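You operate a simulated robot arm through the tools that you are given. There is no shell and no other tool.

You run a simulated two-armed robot. Do the job below in one go: nothing can be reset, and whatever is moved stays where it is left.

## Task
Probe the three pots by the sliders and set the driest one's slider to LOW.
Fine: leave the other sliders; stand the probe back in its holder.

It is judged by the outcome, as a careful person would: the job done as asked, and still so three seconds after it is handed in. It fails if anything else is knocked over, pushed out of place, dropped, spilled or broken.

## Robot
Two 7-joint arms with four-finger grippers on one trunk that stands fixed in place. Base frame: the origin is at the foot of the trunk, x ahead of it, y to its left, z up; the work surface is at about z = 860. Lengths are in mm, angles in rad, forces in N, time in s.
The left shoulder is at [40, 181, 1279], the right one opposite. With the tool pointing down near the work surface each hand reaches from about 260 to 820 mm from the base axis, measured 20 degrees to its own side. Payload 3.67 kg a hand.
The tool frame of a hand sits at the grasp point between the pads (the TCP): z along the fingers, y along the line on which they close. The tips reach 28 mm beyond it. The gripper opens to 112 mm; its body begins 73 mm behind the TCP.
Orientation is that of the tool frame in the base frame, as a unit quaternion [x, y, z, w]. With the fingers straight down and closing along the base's y, the tool's x points along the base's -x, its y along +y and its z along -z.

## Interface
- The arms move only by the tool drive_tool. It takes "left_targets", "right_targets" or both (then of equal length, played together; a hand with none holds still); each is a list of rows, each an object of numbers (a shift or turn left out is 0, a gripper value left out holds the last): "x", "y", "z": the shift along the base's x, y, z in mm; "wx", "wy", "wz": the turn, a rotation vector about the base's x, y, z in rad. In form: [{"x": .., "y": .., "z": .., "wx": .., "wy": .., "wz": ..}, ...]. A call has 1 to 20 rows; each row shifts and turns the commanded pose from where the row before left it. "left_claw" and "right_claw" are, for a hand that has rows, the opening, from 0 (shut) to 1 (fully open), set as the call begins (left out, the last holds). Each row takes 0.2 s and may step no farther than 50 mm and 0.15 rad from the row before; otherwise, or with a gripper value out of range, the whole call is refused. A pose out of reach is approached as far as the arm can. The call stops where the force on the tool passes 80 N (or 10 N more than at its start, if that is more) or the arm is blocked; 0.2 s more then pass. The fingers move at their own pace (about 72.4 mm/s each) and stop on an object; they squeeze with about 33 N. The grip force told is the motor's: it shows also when the fingers shut on nothing. Time passes only in rows, and 0.2 s behind the last, so rows that do not move let the fingers close. The reply holds the time, the measured pose of the TCP, the force on the tool along the base axes, the opening and the grip force, in the units named above and with some noise, with the torque about the TCP (base axes, N m) and any sound that the robot's microphone picked up.
- Cameras (640 x 400 px; columns grow to the right, rows downward): "scene" is now at [96.3, -47.3, 1512.9]; the picture's right is [-0.52, -0.85, 0.00], its down [-0.43, 0.26, -0.86] and it looks along [0.74, -0.45, -0.50] (base axes); focal length 334 px, centre (320, 200). "left" rides on the left gripper at [60, 18, -104] in its tool frame; the picture's right is [-0.29, 0.96, 0.00], its down [-0.80, -0.24, -0.55] and it looks along [-0.53, -0.16, 0.83] (tool axes); focal length 234 px, centre (320, 200). "right" rides on the right gripper at [60, -18, -104] in its tool frame; the picture's right is [0.29, 0.96, 0.00], its down [-0.80, 0.24, -0.55] and it looks along [-0.53, 0.16, 0.83] (tool axes); focal length 234 px, centre (320, 200). There is no depth. A picture from a camera that has moved, and an enlarged one, comes with that camera's place and axes in the base frame and with its lens.
- grab_frame(camera): a new picture of that camera. It takes no simulated time.
- raise_lower(by): moves the trunk up (or, below 0, down) by that many mm; the arms and the scene camera ride with it, the base frame stays. It gives what a move gives, with no picture.
- head_to(pan, tilt): turns the head with the scene camera to pan (to the left, within 1.501 rad either way) and tilt (down, from -0.506 to 1.204), counted from straight ahead of the robot. It gives what a move gives.
- zoom(camera, box): a new picture of the part [left, top, right, bottom] of that camera's present view, enlarged. It takes no simulated time.
- finish_job(): hands the job in; it is judged then, once.

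Nothing tells you positions but the pictures and the camera data. Unless the task says otherwise, let go and move clear before handing in.

The tools are called after ">>>" as name(argument=value, ...) on one line, values as JSON. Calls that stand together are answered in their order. drive_tool: Moves the arms, as the interface text tells. Its arguments: {"type":"object","properties":{"left_targets":{"type":"array","items":{"type":"object","properties":{"x":{"type":"number"},"y":{"type":"number"},"z":{"type":"number"},"wx":{"type":"number"},"wy":{"type":"number"},"wz":{"type":"number"}}}},"left_claw":{"type":"number"},"right_targets":{"type":"array","items":{"type":"object","properties":{"x":{"type":"number"},"y":{"type":"number"},"z":{"type":"number"},"wx":{"type":"number"},"wy":{"type":"number"},"wz":{"type":"number"}}}},"right_claw":{"type":"number"}},"required":[]} The other tools are called the same way: raise_lower (by) moves the trunk up or down; head_to (pan, tilt) turns the head that bears the scene camera; grab_frame (camera) takes a picture; zoom (camera, box) takes an enlarged picture of a part of a camera's view; finish_job () hands the job in.

At the start:

```text
t: 0.0
left_ee_pos: [424.9, -55.2, 1301.6]
left_ee_rot: [-0.001, 1.0, 0.0, 0.0]
left_force: [0.5, -0.6, 0.2]
left_wrist_torque: [0.0, -0.01, 0.02]
left_finger_gap: 111.8
left_grip_force: 0.0
right_ee_pos: [398.7, -522.8, 1280.8]
right_ee_rot: [0.0, 1.0, 0.001, 0.0]
right_force: [0.0, 0.9, -0.8]
right_wrist_torque: [0.02, 0.01, 0.02]
right_finger_gap: 111.9
right_grip_force: 0.1
trunk travel left (down, up): [-400.0, 114.0]
head pan, tilt (commanded): [-0.548, 0.527]
```

scene: 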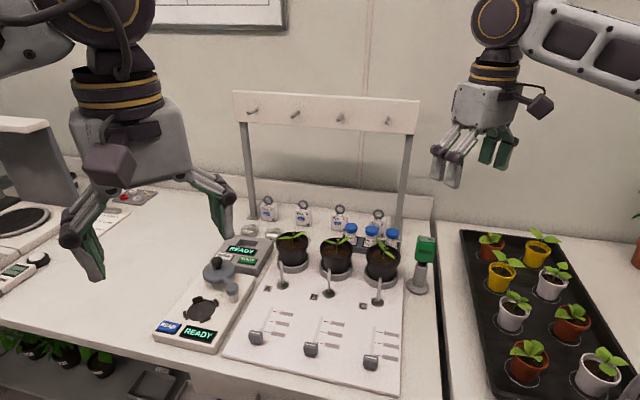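
right: 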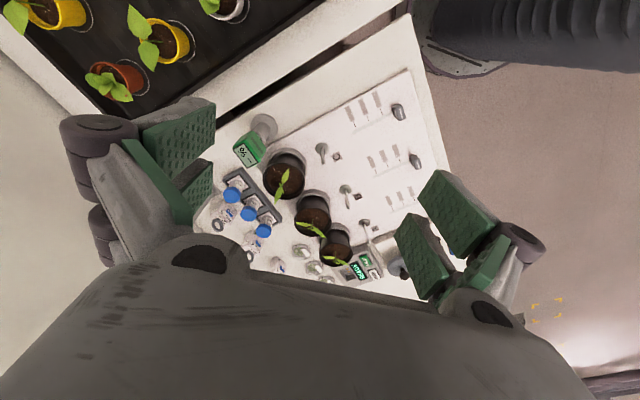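
left: 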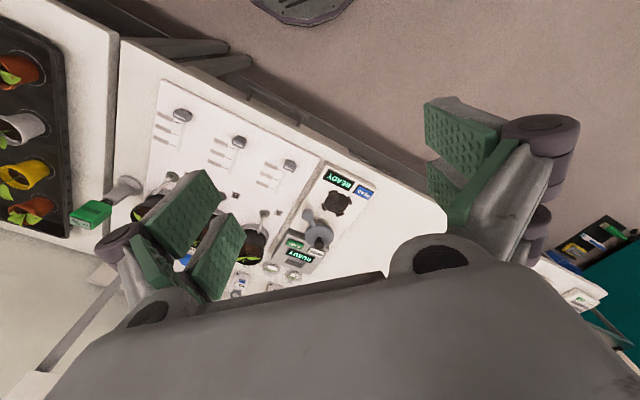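

I see a panel with three black pots and three sliders, and a green-headed probe in a holder to the right of them. I'll take enlarged pictures first to find the details.

>>> zoom(camera="scene", box=[220, 200, 460, 350])

>>> zoom(camera="scene", box=[220, 290, 420, 400])

>>> zoom(camera="scene", box=[360, 210, 460, 310])

>>> zoom(camera="right", box=[180, 60, 440, 300])

```text
2.67 times, centred on (340, 275) of scene
camera zoom: at [96.3, -47.3, 1512.9], right [-0.52, -0.85, 0.0], down [-0.43, 0.26, -0.86], along [0.74, -0.45, -0.5], focal length 890 px, centre (267, 0)
```

zoom: 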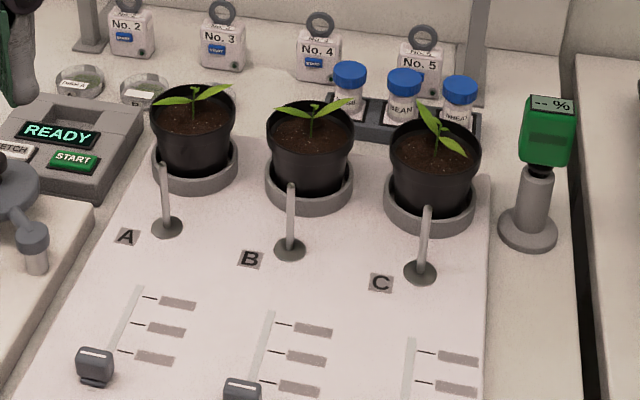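

```text
3.20 times, centred on (320, 345) of scene
camera zoom: at [96.3, -47.3, 1512.9], right [-0.52, -0.85, 0.0], down [-0.43, 0.26, -0.86], along [0.74, -0.45, -0.5], focal length 1067 px, centre (320, -264)
```

zoom: 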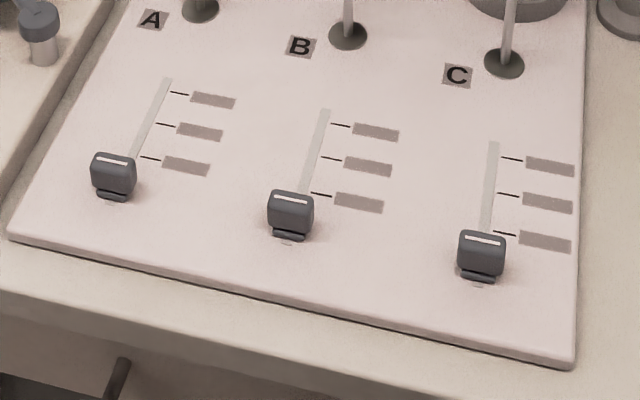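

```text
4.00 times, centred on (410, 260) of scene
camera zoom: at [96.3, -47.3, 1512.9], right [-0.52, -0.85, 0.0], down [-0.43, 0.26, -0.86], along [0.74, -0.45, -0.5], focal length 1334 px, centre (-40, -40)
```

zoom: 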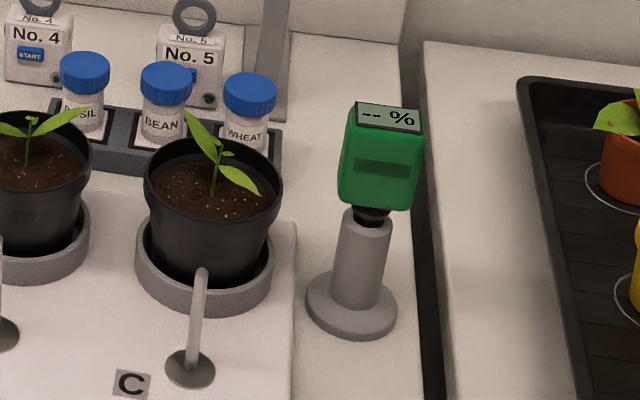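

```text
1.67 times, centred on (310, 180) of right
camera zoom: at [338.8, -541.3, 1385.9], right [-0.29, 0.96, 0.0], down [0.8, 0.24, 0.55], along [0.53, 0.16, -0.83], focal length 390 px, centre (337, 233)
```

zoom: 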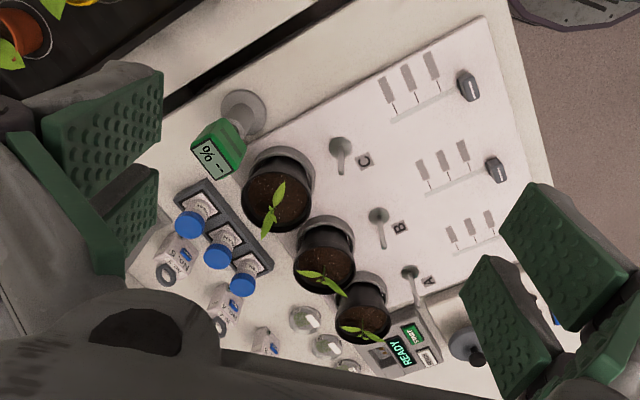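

The labels may be readable with a stronger zoom, so I'll enlarge the slider labels and the probe further.

>>> zoom(camera="scene", box=[358, 320, 406, 350])

>>> zoom(camera="scene", box=[255, 300, 303, 330])

>>> zoom(camera="scene", box=[400, 230, 448, 260])

>>> zoom(camera="right", box=[325, 85, 421, 145])

>>> zoom(camera="right", box=[220, 100, 300, 150])

```text
13.33 times, centred on (382, 335) of scene
camera zoom: at [96.3, -47.3, 1512.9], right [-0.52, -0.85, 0.0], down [-0.43, 0.26, -0.86], along [0.74, -0.45, -0.5], focal length 4448 px, centre (-507, -1600)
```

zoom: 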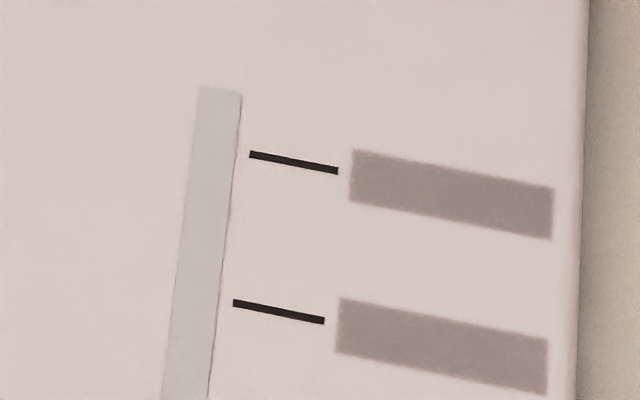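

```text
13.33 times, centred on (279, 315) of scene
camera zoom: at [96.3, -47.3, 1512.9], right [-0.52, -0.85, 0.0], down [-0.43, 0.26, -0.86], along [0.74, -0.45, -0.5], focal length 4448 px, centre (867, -1333)
```

zoom: 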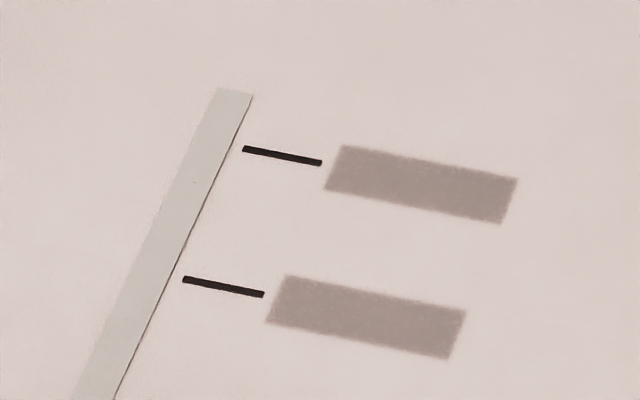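

```text
13.33 times, centred on (424, 245) of scene
camera zoom: at [96.3, -47.3, 1512.9], right [-0.52, -0.85, 0.0], down [-0.43, 0.26, -0.86], along [0.74, -0.45, -0.5], focal length 4448 px, centre (-1067, -400)
```

zoom: 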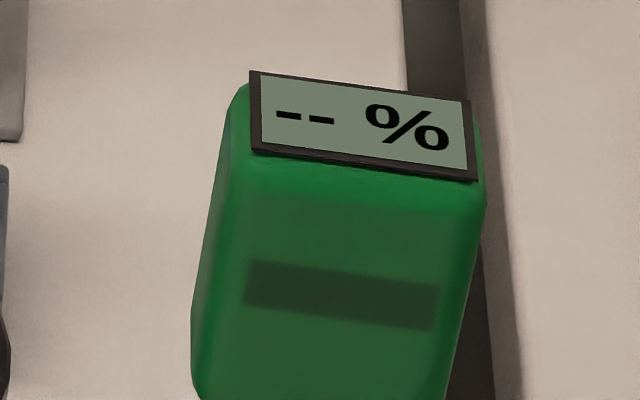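

```text
6.67 times, centred on (373, 115) of right
camera zoom: at [338.8, -541.3, 1385.9], right [-0.29, 0.96, 0.0], down [0.8, 0.24, 0.55], along [0.53, 0.16, -0.83], focal length 1561 px, centre (-33, 767)
```

zoom: 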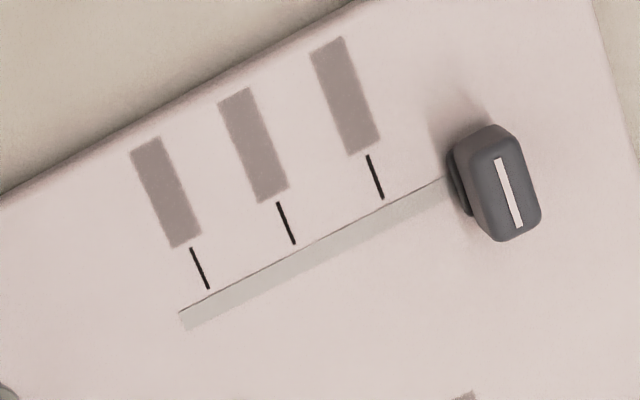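

```text
8.00 times, centred on (260, 125) of right
camera zoom: at [338.8, -541.3, 1385.9], right [-0.29, 0.96, 0.0], down [0.8, 0.24, 0.55], along [0.53, 0.16, -0.83], focal length 1873 px, centre (800, 800)
```

zoom: 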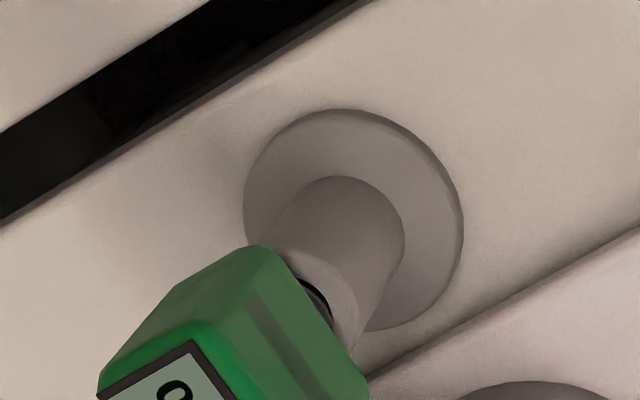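

The slider labels and the band on the probe only read as blurs from here, so the camera has to come closer. I'll lower the right hand so its camera looks at slider C's labels, staying well above everything.

>>> drive_tool(right_targets=[{"x": -12, "y": 7, "z": -38}, {"x": -12, "y": 7, "z": -38}, {"x": -12, "y": 7, "z": -38}, {"x": -12, "y": 7, "z": -38}, {"x": -12, "y": 7, "z": -38}, {"x": -12, "y": 7, "z": -38}])

>>> grab_frame(camera="right")

```text
t: 1.4
left_ee_pos: [425.6, -53.5, 1304.0]
left_ee_rot: [0.0, 1.0, 0.0, 0.0]
left_force: [-0.4, 0.2, -0.7]
left_wrist_torque: [0.0, 0.01, -0.02]
left_finger_gap: 111.9
left_grip_force: 0.0
right_ee_pos: [326.8, -481.3, 1051.4]
right_ee_rot: [0.0, 1.0, 0.001, 0.0]
right_force: [-0.7, -0.5, -0.2]
right_wrist_torque: [0.0, -0.02, 0.02]
right_finger_gap: 112.1
right_grip_force: 0.1
trunk travel left (down, up): [-400.0, 114.0]
head pan, tilt (commanded): [-0.548, 0.527]
```

```text
taken
camera right: at [267.1, -499.6, 1156.6], right [-0.29, 0.96, 0.0], down [0.8, 0.24, 0.55], along [0.53, 0.16, -0.83], focal length 234 px, centre (320, 200)
```

right: 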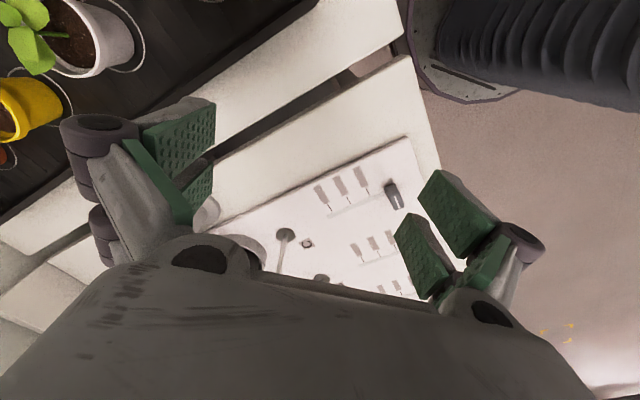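

>>> zoom(camera="right", box=[300, 150, 412, 220])

>>> zoom(camera="right", box=[336, 220, 432, 280])

>>> zoom(camera="scene", box=[396, 220, 476, 270])

```text
5.71 times, centred on (356, 185) of right
camera zoom: at [267.1, -499.6, 1156.6], right [-0.29, 0.96, 0.0], down [0.8, 0.24, 0.55], along [0.53, 0.16, -0.83], focal length 1338 px, centre (114, 286)
```

zoom: 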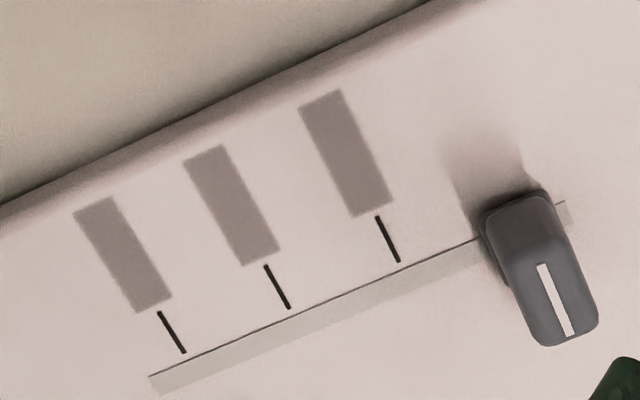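

```text
6.67 times, centred on (384, 250) of right
camera zoom: at [267.1, -499.6, 1156.6], right [-0.29, 0.96, 0.0], down [0.8, 0.24, 0.55], along [0.53, 0.16, -0.83], focal length 1561 px, centre (-107, -133)
```

zoom: 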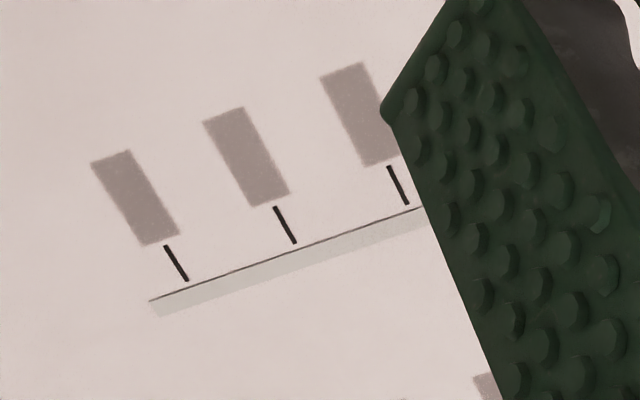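

```text
8.00 times, centred on (436, 245) of scene
camera zoom: at [96.4, -47.5, 1512.9], right [-0.52, -0.85, 0.0], down [-0.43, 0.26, -0.86], along [0.74, -0.45, -0.5], focal length 2669 px, centre (-608, -160)
```

zoom: 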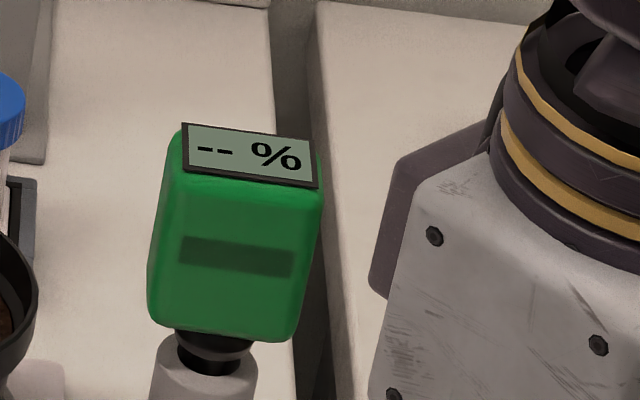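

The labels are still unreadable at 350 mm. I'll bring the camera to about 210 mm above them, with the fingertips still above the spouts.

>>> drive_tool(right_targets=[{"x": 32, "y": 17, "z": -20}, {"x": 32, "y": 17, "z": -20}, {"x": 32, "y": 17, "z": -20}, {"x": 32, "y": 17, "z": -20}])

>>> grab_frame(camera="right")

```text
t: 2.4
left_ee_pos: [427.5, -53.8, 1303.0]
left_ee_rot: [0.0, 1.0, 0.0, -0.001]
left_force: [0.0, 0.2, -0.6]
left_wrist_torque: [0.03, 0.04, -0.03]
left_finger_gap: 111.6
left_grip_force: 0.0
right_ee_pos: [456.2, -413.9, 971.9]
right_ee_rot: [0.001, 1.0, 0.0, -0.001]
right_force: [1.4, 0.2, -0.1]
right_wrist_torque: [0.02, 0.05, -0.01]
right_finger_gap: 111.9
right_grip_force: 0.1
trunk travel left (down, up): [-400.0, 114.0]
head pan, tilt (commanded): [-0.548, 0.527]
```

```text
taken
camera right: at [396.8, -431.5, 1077.2], right [-0.29, 0.96, 0.0], down [0.8, 0.24, 0.55], along [0.53, 0.16, -0.83], focal length 234 px, centre (320, 200)
```

right: 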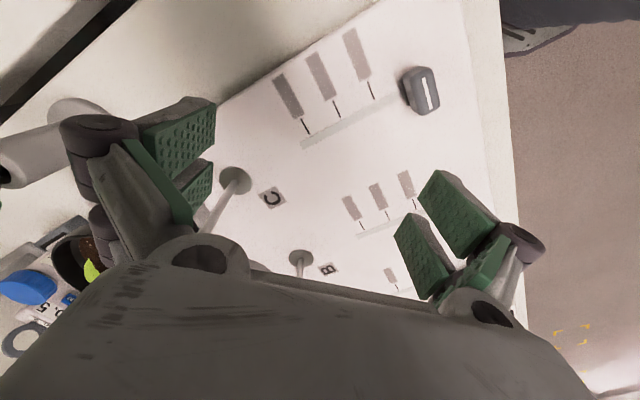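

>>> zoom(camera="right", box=[260, 20, 388, 100])

>>> zoom(camera="right", box=[340, 20, 468, 130])

>>> zoom(camera="right", box=[330, 160, 426, 220])

```text
5.00 times, centred on (324, 60) of right
camera zoom: at [396.8, -431.5, 1077.2], right [-0.29, 0.96, 0.0], down [0.8, 0.24, 0.55], along [0.53, 0.16, -0.83], focal length 1171 px, centre (300, 900)
```

zoom: 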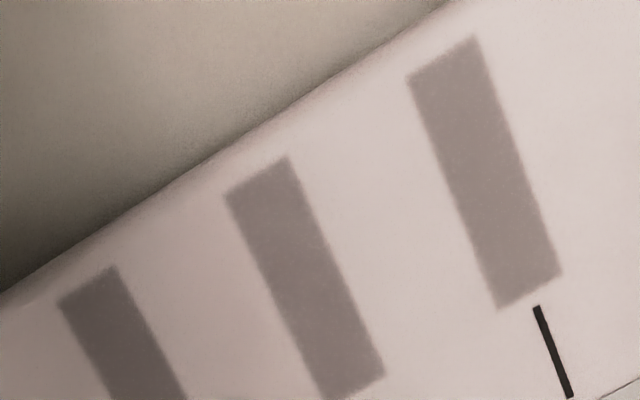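

```text
3.64 times, centred on (404, 75) of right
camera zoom: at [396.8, -431.5, 1077.2], right [-0.29, 0.96, 0.0], down [0.8, 0.24, 0.55], along [0.53, 0.16, -0.83], focal length 852 px, centre (14, 654)
```

zoom: 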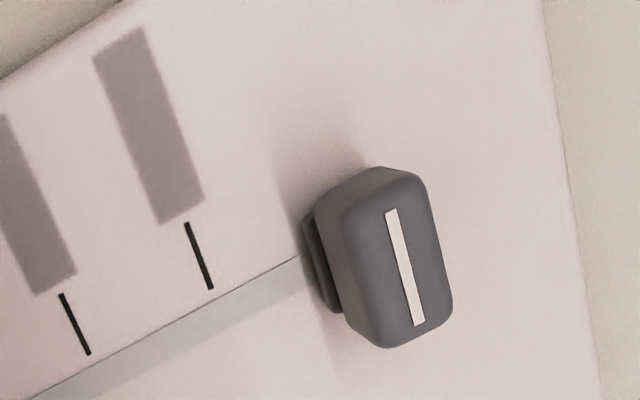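

```text
6.67 times, centred on (378, 190) of right
camera zoom: at [396.8, -431.5, 1077.2], right [-0.29, 0.96, 0.0], down [0.8, 0.24, 0.55], along [0.53, 0.16, -0.83], focal length 1561 px, centre (-67, 267)
```

zoom: 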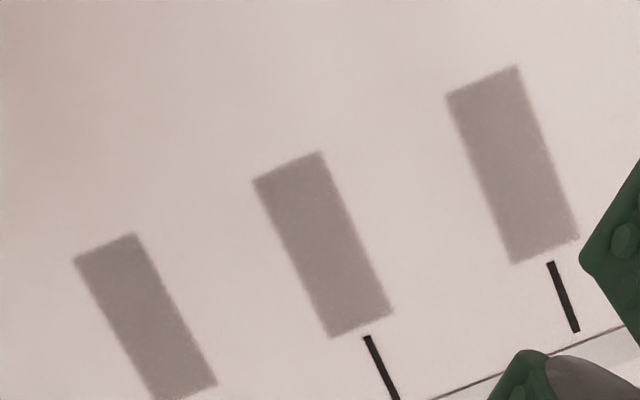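

Still blurred at 210 mm. I'll go 45 mm lower; the open fingers hang over bare board there, about 50 mm from knob C and above its height.

>>> drive_tool(right_targets=[{"x": 5, "y": 0, "z": -23}, {"x": 5, "y": 0, "z": -22}])

>>> grab_frame(camera="right")

>>> zoom(camera="right", box=[280, 0, 408, 80])

>>> grab_frame(camera="scene")

```text
t: 3.0
left_ee_pos: [427.4, -54.5, 1302.3]
left_ee_rot: [0.0, 1.0, -0.001, -0.001]
left_force: [0.1, -0.4, 1.5]
left_wrist_torque: [0.05, 0.0, 0.01]
left_finger_gap: 111.9
left_grip_force: 0.0
right_ee_pos: [465.7, -412.6, 929.0]
right_ee_rot: [0.001, 1.0, 0.001, 0.0]
right_force: [-0.5, 0.4, -0.4]
right_wrist_torque: [0.01, 0.0, -0.02]
right_finger_gap: 111.8
right_grip_force: 0.1
trunk travel left (down, up): [-400.0, 114.0]
head pan, tilt (commanded): [-0.548, 0.527]
```

```text
taken
camera right: at [405.6, -431.0, 1032.6], right [-0.29, 0.96, 0.0], down [0.8, 0.24, 0.55], along [0.53, 0.16, -0.83], focal length 234 px, centre (320, 200)
```

right: 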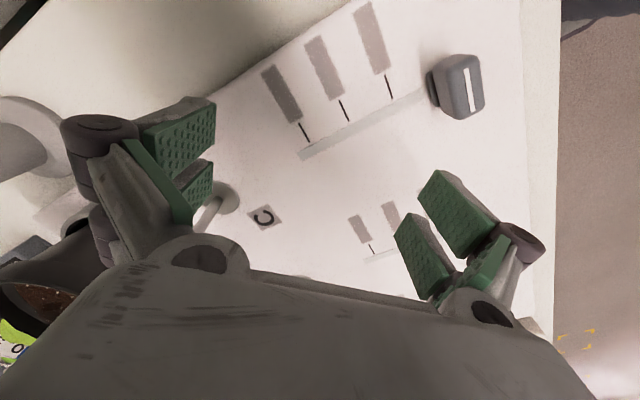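

```text
5.00 times, centred on (344, 40) of right
camera zoom: at [405.6, -431.0, 1032.6], right [-0.29, 0.96, 0.0], down [0.8, 0.24, 0.55], along [0.53, 0.16, -0.83], focal length 1171 px, centre (200, 1000)
```

zoom: 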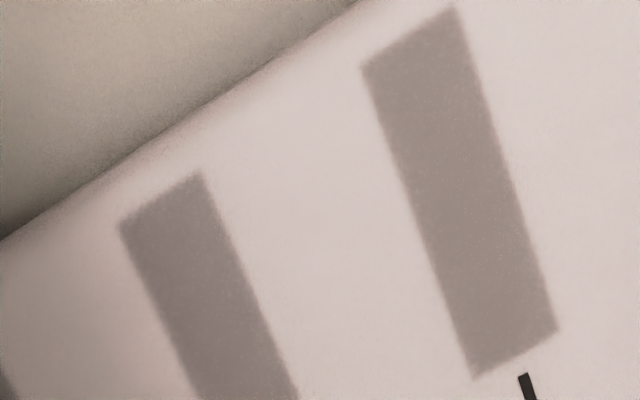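

```text
taken
camera scene: at [97.7, -47.6, 1512.8], right [-0.52, -0.85, 0.0], down [-0.43, 0.26, -0.86], along [0.74, -0.45, -0.5], focal length 334 px, centre (320, 200)
```

scene: 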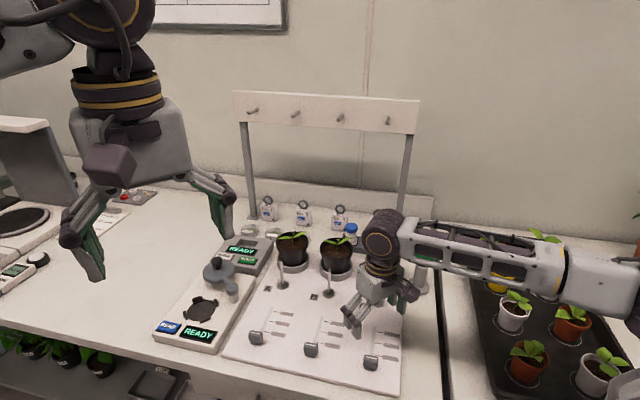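

The right hand is about 165 mm above the labels and they still look blank. I'll zoom in tightly on a single label and on the plates around it.

>>> zoom(camera="right", box=[348, 0, 396, 80])

>>> zoom(camera="right", box=[255, 55, 315, 130])

>>> zoom(camera="right", box=[420, 40, 500, 130])

>>> zoom(camera="right", box=[200, 180, 300, 250])

```text
5.00 times, centred on (372, 40) of right
camera zoom: at [405.6, -431.0, 1032.6], right [-0.29, 0.96, 0.0], down [0.8, 0.24, 0.55], along [0.53, 0.16, -0.83], focal length 1171 px, centre (60, 1000)
```

zoom: 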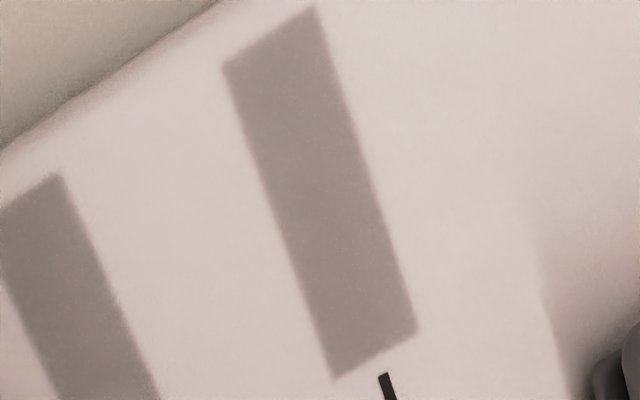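

```text
5.33 times, centred on (285, 92) of right
camera zoom: at [405.6, -431.0, 1032.6], right [-0.29, 0.96, 0.0], down [0.8, 0.24, 0.55], along [0.53, 0.16, -0.83], focal length 1249 px, centre (507, 773)
```

zoom: 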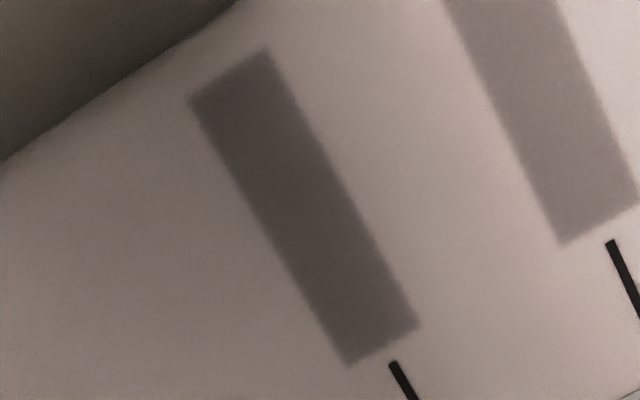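

```text
4.44 times, centred on (460, 85) of right
camera zoom: at [405.6, -431.0, 1032.6], right [-0.29, 0.96, 0.0], down [0.8, 0.24, 0.55], along [0.53, 0.16, -0.83], focal length 1041 px, centre (-302, 711)
```

zoom: 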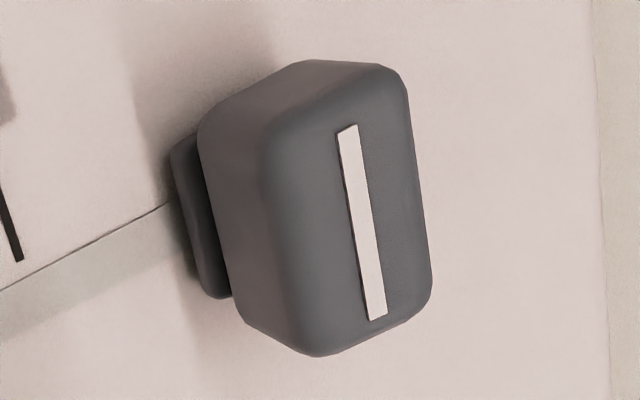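

```text
5.71 times, centred on (250, 215) of right
camera zoom: at [405.6, -431.0, 1032.6], right [-0.29, 0.96, 0.0], down [0.8, 0.24, 0.55], along [0.53, 0.16, -0.83], focal length 1338 px, centre (720, 114)
```

zoom: 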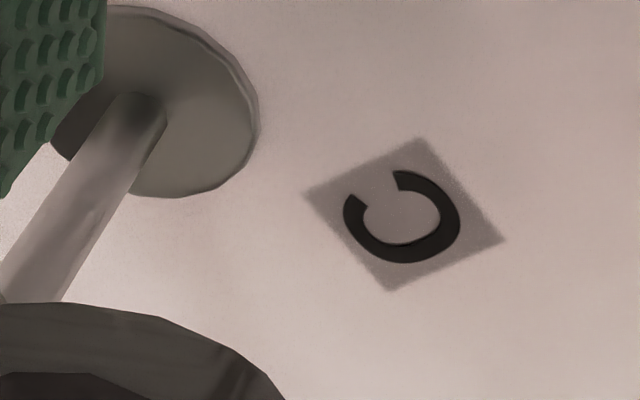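

The plates look like small print that only resolves at very short range. I'll tilt the hand about 45° with the fingers pointing forward, so its camera can come within about 12 cm of the labels.

>>> drive_tool(right_targets=[{"z": 10, "wy": -0.13}, {"z": 5, "wy": -0.13}, {"z": 5, "wy": -0.13}, {"z": 0, "wy": -0.13}, {"z": 0, "wy": -0.13}, {"z": 0, "wy": -0.13}])

>>> grab_frame(camera="right")

>>> grab_frame(camera="scene")

```text
t: 4.4
left_ee_pos: [425.5, -54.7, 1303.1]
left_ee_rot: [-0.001, 1.0, 0.001, 0.0]
left_force: [-0.5, 0.0, 0.0]
left_wrist_torque: [0.01, -0.04, 0.02]
left_finger_gap: 111.9
left_grip_force: 0.1
right_ee_pos: [464.6, -413.1, 949.0]
right_ee_rot: [-0.001, 0.925, 0.001, 0.381]
right_force: [0.1, 0.5, -0.4]
right_wrist_torque: [-0.01, -0.02, 0.01]
right_finger_gap: 112.1
right_grip_force: 0.1
trunk travel left (down, up): [-400.0, 114.0]
head pan, tilt (commanded): [-0.548, 0.527]
```

```text
taken
camera right: at [348.2, -431.1, 981.0], right [-0.21, 0.96, -0.2], down [0.18, 0.24, 0.96], along [0.96, 0.16, -0.22], focal length 234 px, centre (320, 200)
```

right: 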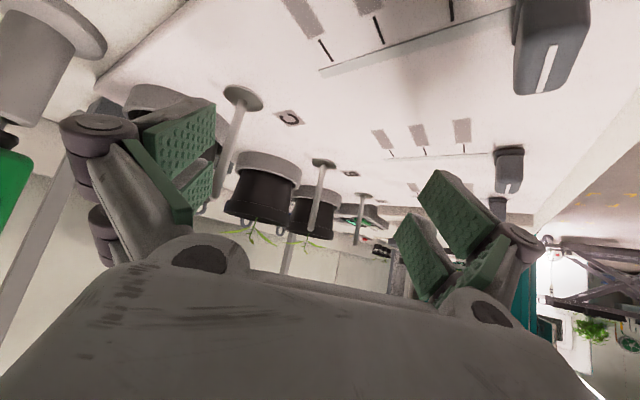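

```text
taken
camera scene: at [95.7, -47.5, 1513.0], right [-0.52, -0.85, 0.0], down [-0.43, 0.26, -0.86], along [0.74, -0.45, -0.5], focal length 334 px, centre (320, 200)
```

scene: 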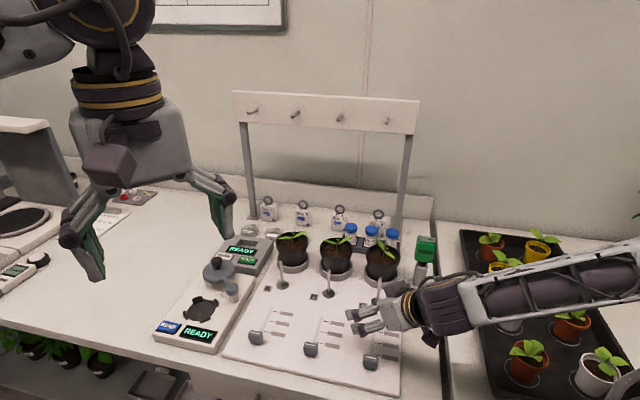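

>>> zoom(camera="right", box=[270, 0, 398, 60])

>>> zoom(camera="right", box=[360, 100, 500, 190])

```text
5.00 times, centred on (334, 30) of right
camera zoom: at [348.2, -431.1, 981.0], right [-0.21, 0.96, -0.2], down [0.18, 0.24, 0.96], along [0.96, 0.16, -0.22], focal length 1171 px, centre (250, 1050)
```

zoom: 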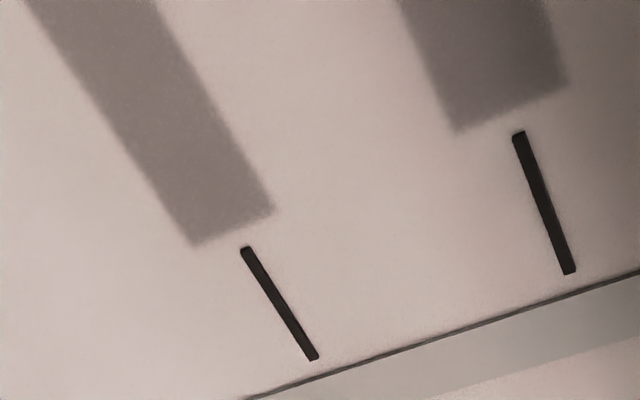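

```text
4.44 times, centred on (430, 145) of right
camera zoom: at [348.2, -431.1, 981.0], right [-0.21, 0.96, -0.2], down [0.18, 0.24, 0.96], along [0.96, 0.16, -0.22], focal length 1041 px, centre (-169, 444)
```

zoom: 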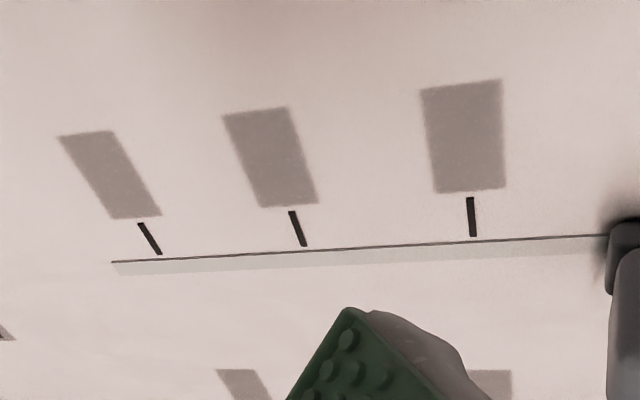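

Still blurred at about 150 mm. I'll go lower and slightly back so the slider C labels are fully in view at about 110 mm.

>>> drive_tool(right_targets=[{"x": -5, "y": -3, "z": -13}, {"x": -5, "y": -4, "z": -13}, {"z": -12}])

>>> grab_frame(camera="right")

>>> zoom(camera="right", box=[240, 0, 440, 120])

```text
t: 5.2
left_ee_pos: [425.8, -53.7, 1302.7]
left_ee_rot: [-0.001, 1.0, 0.001, 0.0]
left_force: [-0.7, -0.5, 0.7]
left_wrist_torque: [-0.02, 0.01, 0.03]
left_finger_gap: 112.1
left_grip_force: 0.1
right_ee_pos: [455.9, -420.6, 909.8]
right_ee_rot: [0.0, 0.925, 0.0, 0.38]
right_force: [-1.0, 0.7, 0.2]
right_wrist_torque: [0.0, -0.05, 0.01]
right_finger_gap: 111.8
right_grip_force: 0.1
trunk travel left (down, up): [-400.0, 114.0]
head pan, tilt (commanded): [-0.548, 0.527]
```

```text
taken
camera right: at [339.1, -438.2, 942.6], right [-0.21, 0.96, -0.2], down [0.18, 0.24, 0.95], along [0.96, 0.16, -0.22], focal length 234 px, centre (320, 200)
```

right: 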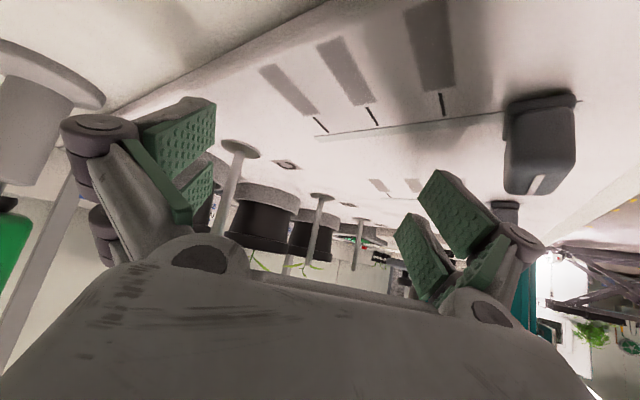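

```text
3.20 times, centred on (340, 60) of right
camera zoom: at [339.1, -438.2, 942.6], right [-0.21, 0.96, -0.2], down [0.18, 0.24, 0.95], along [0.96, 0.16, -0.22], focal length 749 px, centre (256, 648)
```

zoom: 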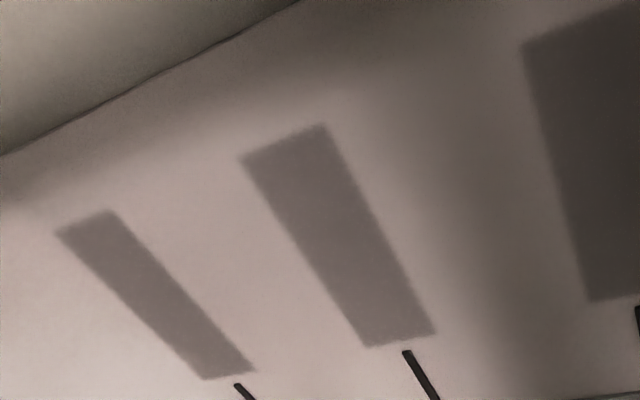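

>>> zoom(camera="right", box=[305, 30, 385, 110])

>>> zoom(camera="right", box=[330, 55, 362, 75])

>>> zoom(camera="right", box=[400, 0, 464, 95])

>>> zoom(camera="left", box=[130, 90, 310, 200])

```text
5.00 times, centred on (345, 70) of right
camera zoom: at [339.1, -438.2, 942.6], right [-0.21, 0.96, -0.2], down [0.18, 0.24, 0.95], along [0.96, 0.16, -0.22], focal length 1171 px, centre (195, 850)
```

zoom: 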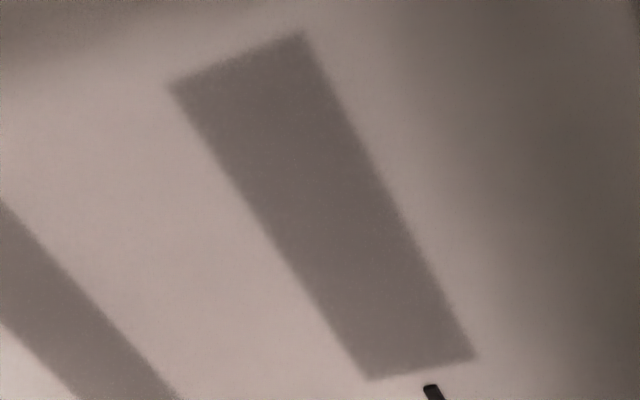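

```text
16.00 times, centred on (346, 65) of right
camera zoom: at [339.1, -438.2, 942.6], right [-0.21, 0.96, -0.2], down [0.18, 0.24, 0.95], along [0.96, 0.16, -0.22], focal length 3747 px, centre (-96, 2360)
```

zoom: 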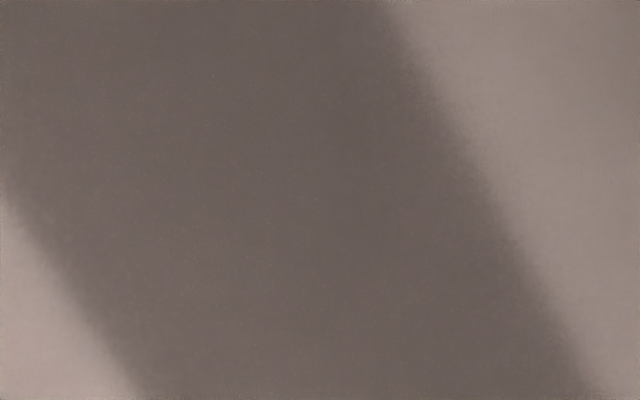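

```text
4.21 times, centred on (432, 48) of right
camera zoom: at [339.1, -438.2, 942.6], right [-0.21, 0.96, -0.2], down [0.18, 0.24, 0.95], along [0.96, 0.16, -0.22], focal length 986 px, centre (-152, 842)
```

zoom: 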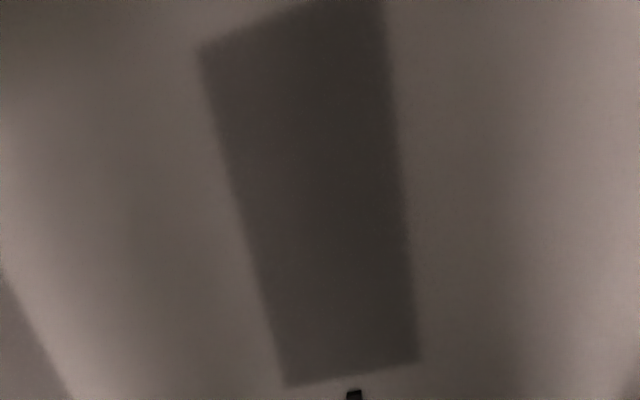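

```text
3.56 times, centred on (220, 145) of left
camera zoom: at [366.9, -36.1, 1407.7], right [0.29, 0.96, 0.0], down [0.8, -0.24, 0.55], along [0.53, -0.16, -0.83], focal length 833 px, centre (676, 396)
```

zoom: 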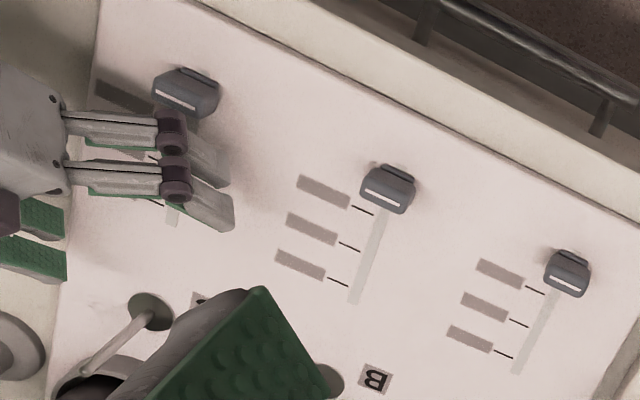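

The labels stay blank even at 10 cm, so I need another way to tell which position is LOW. I'll raise the hand back to straight down and then look around the room for a chart or instructions.

>>> drive_tool(right_targets=[{"x": -5, "z": 40}, {"x": -10, "z": 40, "wy": 0.13}, {"x": -10, "z": 40, "wy": 0.13}, {"x": -10, "z": 40, "wy": 0.13}, {"x": -10, "z": 20, "wy": 0.13}, {"x": -10, "z": 10, "wy": 0.13}, {"x": -10, "z": 10, "wy": 0.13}])

>>> head_to(pan=-0.2, tilt=0.0)

>>> grab_frame(camera="scene")

```text
t: 6.8
left_ee_pos: [425.7, -53.6, 1303.5]
left_ee_rot: [-0.001, 1.0, 0.0, 0.0]
left_force: [0.1, -0.4, 0.2]
left_wrist_torque: [0.03, -0.01, -0.05]
left_finger_gap: 112.1
left_grip_force: 0.1
right_ee_pos: [390.3, -420.7, 1110.5]
right_ee_rot: [0.001, 1.0, 0.001, -0.001]
right_force: [0.5, 0.5, -0.8]
right_wrist_torque: [0.01, 0.01, -0.03]
right_finger_gap: 111.9
right_grip_force: 0.0
trunk travel left (down, up): [-400.0, 114.0]
head pan, tilt (commanded): [-0.548, 0.527]
```

```text
t: 7.8
left_ee_pos: [425.5, -53.3, 1303.4]
left_ee_rot: [0.0, 1.0, 0.0, -0.001]
left_force: [-0.6, 0.0, 0.2]
left_wrist_torque: [-0.07, -0.02, -0.02]
left_finger_gap: 112.1
left_grip_force: 0.0
right_ee_pos: [389.5, -419.6, 1109.3]
right_ee_rot: [0.0, 1.0, -0.001, 0.001]
right_force: [-0.5, -0.5, 0.7]
right_wrist_torque: [0.0, 0.0, 0.02]
right_finger_gap: 111.9
right_grip_force: 0.1
trunk travel left (down, up): [-400.0, 114.0]
head pan, tilt (commanded): [-0.201, 0.0]
```

```text
taken
camera scene: at [107.3, -18.1, 1561.5], right [-0.2, -0.98, 0.0], down [0.0, 0.0, -1.0], along [0.98, -0.2, 0.0], focal length 334 px, centre (320, 200)
```

scene: 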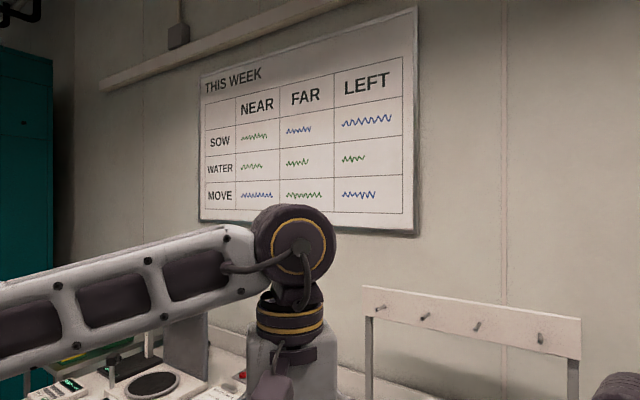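

The wall chart is only a work plan. I'll look around the rest of the room.

>>> head_to(pan=-1.2, tilt=0.3)

>>> grab_frame(camera="scene")

>>> head_to(pan=-0.4, tilt=0.85)

>>> grab_frame(camera="scene")

>>> head_to(pan=0.5, tilt=0.5)

>>> grab_frame(camera="scene")

```text
t: 9.0
left_ee_pos: [425.8, -53.5, 1302.7]
left_ee_rot: [-0.002, 1.0, 0.0, 0.0]
left_force: [0.2, 0.2, -0.3]
left_wrist_torque: [0.03, 0.02, -0.02]
left_finger_gap: 111.9
left_grip_force: 0.0
right_ee_pos: [390.7, -421.4, 1110.6]
right_ee_rot: [0.001, 1.0, -0.001, 0.0]
right_force: [-0.5, -0.4, -0.4]
right_wrist_torque: [0.02, 0.0, -0.02]
right_finger_gap: 112.2
right_grip_force: 0.0
trunk travel left (down, up): [-400.0, 114.0]
head pan, tilt (commanded): [-1.201, 0.3]
```

```text
taken
camera scene: at [53.1, -87.2, 1533.8], right [-0.93, -0.36, 0.0], down [-0.11, 0.28, -0.96], along [0.35, -0.89, -0.3], focal length 334 px, centre (320, 200)
```

scene: 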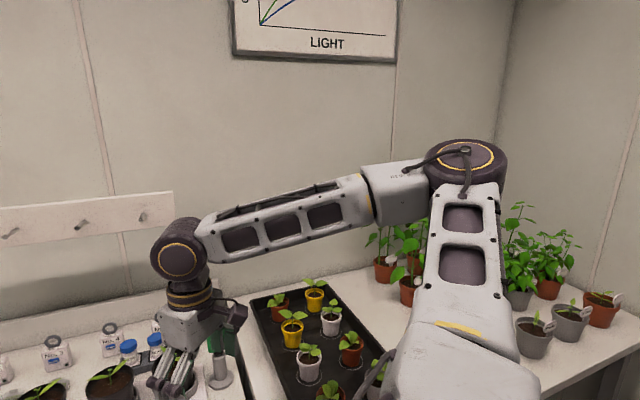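

```text
t: 10.2
left_ee_pos: [426.0, -54.1, 1303.4]
left_ee_rot: [-0.001, 1.0, 0.001, 0.0]
left_force: [0.1, 0.4, 0.3]
left_wrist_torque: [0.0, -0.02, 0.03]
left_finger_gap: 112.1
left_grip_force: 0.1
right_ee_pos: [390.0, -419.8, 1109.8]
right_ee_rot: [0.0, 1.0, 0.0, -0.001]
right_force: [-0.6, 0.1, -0.1]
right_wrist_torque: [0.03, 0.02, 0.0]
right_finger_gap: 112.0
right_grip_force: 0.0
trunk travel left (down, up): [-400.0, 114.0]
head pan, tilt (commanded): [-0.4, 0.85]
```

```text
taken
camera scene: at [91.2, -30.7, 1485.5], right [-0.39, -0.92, 0.0], down [-0.69, 0.29, -0.66], along [0.61, -0.26, -0.75], focal length 334 px, centre (320, 200)
```

scene: 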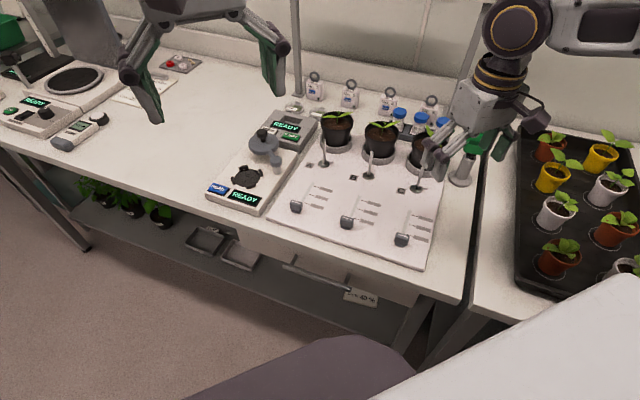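

```text
t: 11.3
left_ee_pos: [425.5, -54.2, 1302.8]
left_ee_rot: [0.0, 1.0, 0.0, 0.0]
left_force: [-1.1, 0.3, -0.4]
left_wrist_torque: [0.02, -0.01, -0.03]
left_finger_gap: 112.2
left_grip_force: 0.0
right_ee_pos: [391.4, -419.8, 1110.1]
right_ee_rot: [0.0, 1.0, 0.0, 0.0]
right_force: [0.8, 0.3, 1.4]
right_wrist_torque: [0.02, 0.01, 0.01]
right_finger_gap: 111.9
right_grip_force: 0.0
trunk travel left (down, up): [-400.0, 114.0]
head pan, tilt (commanded): [0.499, 0.499]
```

```text
taken
camera scene: at [99.1, 43.3, 1515.4], right [0.48, -0.88, 0.0], down [-0.42, -0.23, -0.88], along [0.77, 0.42, -0.48], focal length 334 px, centre (320, 200)
```

scene: 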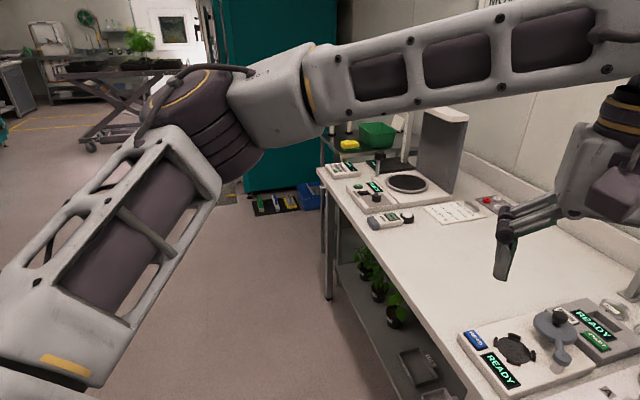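

There is a small card on the table front reading something like "40 %", and a sheet of paper on the bench to the left. I'll zoom in on both.

>>> zoom(camera="scene", box=[410, 190, 490, 240])

>>> head_to(pan=-0.4, tilt=0.85)

>>> zoom(camera="scene", box=[330, 280, 394, 320])

>>> zoom(camera="scene", box=[270, 150, 462, 270])

```text
8.00 times, centred on (450, 215) of scene
camera zoom: at [99.1, 43.3, 1515.4], right [0.48, -0.88, 0.0], down [-0.42, -0.23, -0.88], along [0.77, 0.42, -0.48], focal length 2669 px, centre (-720, 80)
```

zoom: 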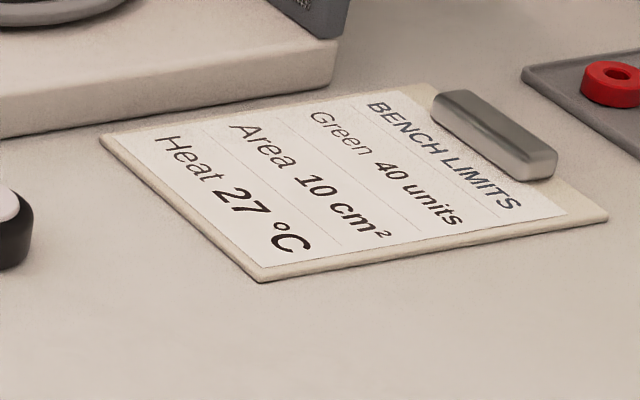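

```text
t: 12.6
left_ee_pos: [426.9, -53.8, 1303.2]
left_ee_rot: [-0.001, 1.0, 0.0, 0.0]
left_force: [0.7, -0.7, 0.4]
left_wrist_torque: [-0.03, 0.02, -0.05]
left_finger_gap: 112.1
left_grip_force: 0.1
right_ee_pos: [390.5, -420.6, 1110.5]
right_ee_rot: [-0.001, 1.0, -0.001, 0.0]
right_force: [-0.1, -0.5, -0.7]
right_wrist_torque: [-0.02, 0.0, 0.01]
right_finger_gap: 112.2
right_grip_force: 0.0
trunk travel left (down, up): [-400.0, 114.0]
head pan, tilt (commanded): [-0.4, 0.85]
```

```text
10.00 times, centred on (362, 300) of scene
camera zoom: at [91.2, -30.5, 1485.5], right [-0.39, -0.92, 0.0], down [-0.69, 0.29, -0.66], along [0.61, -0.26, -0.75], focal length 3336 px, centre (-100, -800)
```

zoom: 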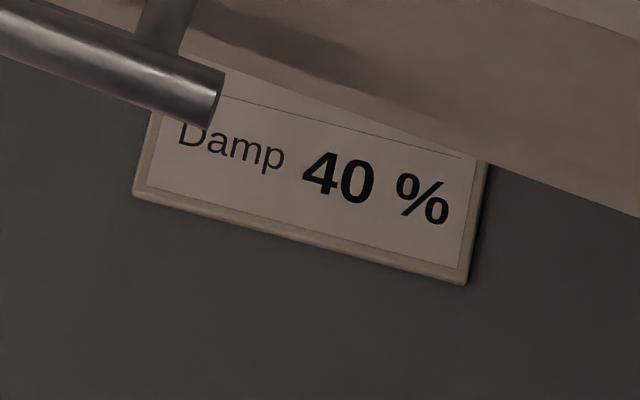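

```text
3.33 times, centred on (366, 210) of scene
camera zoom: at [91.2, -30.5, 1485.5], right [-0.39, -0.92, 0.0], down [-0.69, 0.29, -0.66], along [0.61, -0.26, -0.75], focal length 1112 px, centre (167, 167)
```

zoom: 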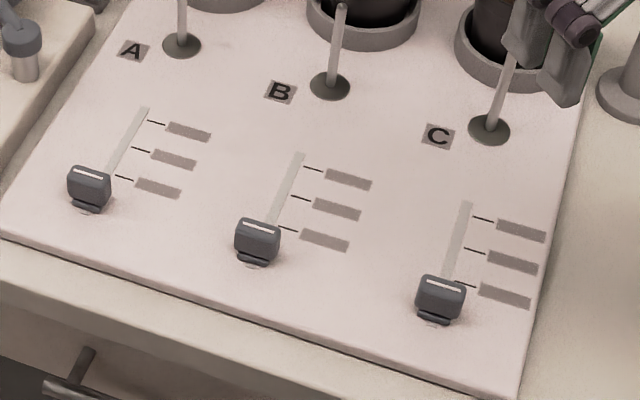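

The task has no key in the room so far: the cards give bench limits only. I'll check whether other objects carry the same blank plates, and look at the slider panel more carefully.

>>> zoom(camera="scene", box=[205, 100, 325, 215])

>>> zoom(camera="scene", box=[290, 70, 460, 165])

>>> zoom(camera="scene", box=[0, 60, 200, 160])

>>> zoom(camera="scene", box=[500, 120, 640, 300])

```text
3.48 times, centred on (265, 158) of scene
camera zoom: at [91.2, -30.5, 1485.5], right [-0.39, -0.92, 0.0], down [-0.69, 0.29, -0.66], along [0.61, -0.26, -0.75], focal length 1160 px, centre (511, 348)
```

zoom: 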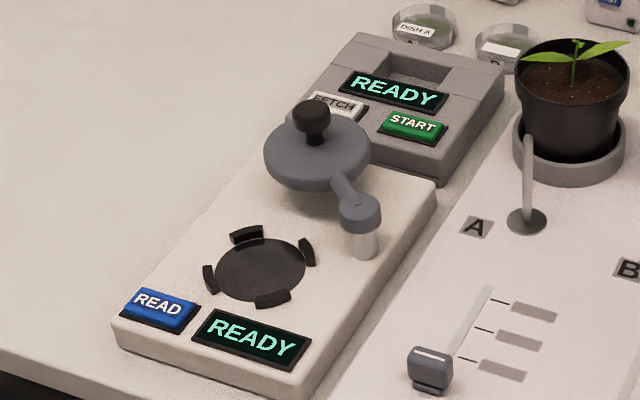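

```text
3.76 times, centred on (375, 118) of scene
camera zoom: at [91.2, -30.5, 1485.5], right [-0.39, -0.92, 0.0], down [-0.69, 0.29, -0.66], along [0.61, -0.26, -0.75], focal length 1256 px, centre (113, 511)
```

zoom: 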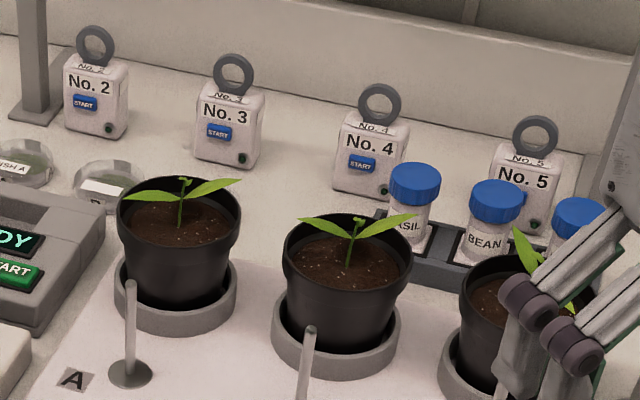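

```text
3.20 times, centred on (100, 110) of scene
camera zoom: at [91.2, -30.5, 1485.5], right [-0.39, -0.92, 0.0], down [-0.69, 0.29, -0.66], along [0.61, -0.26, -0.75], focal length 1067 px, centre (1024, 488)
```

zoom: 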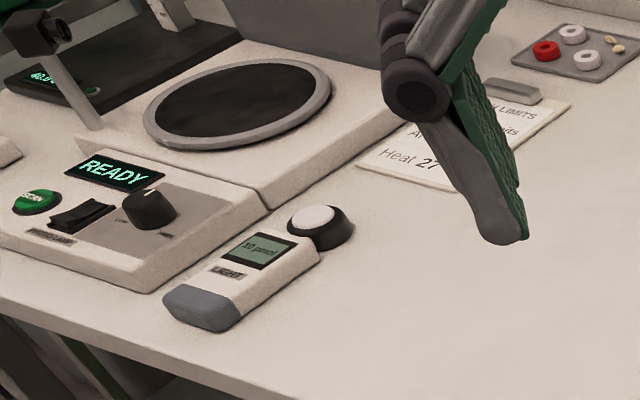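

```text
2.22 times, centred on (570, 210) of scene
camera zoom: at [91.2, -30.5, 1485.5], right [-0.39, -0.92, 0.0], down [-0.69, 0.29, -0.66], along [0.61, -0.26, -0.75], focal length 741 px, centre (-236, 178)
```

zoom: 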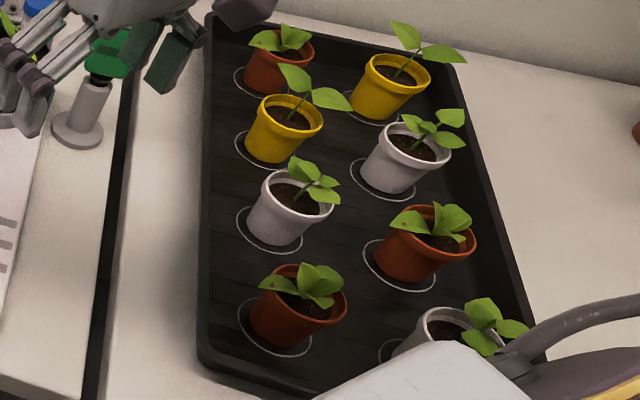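

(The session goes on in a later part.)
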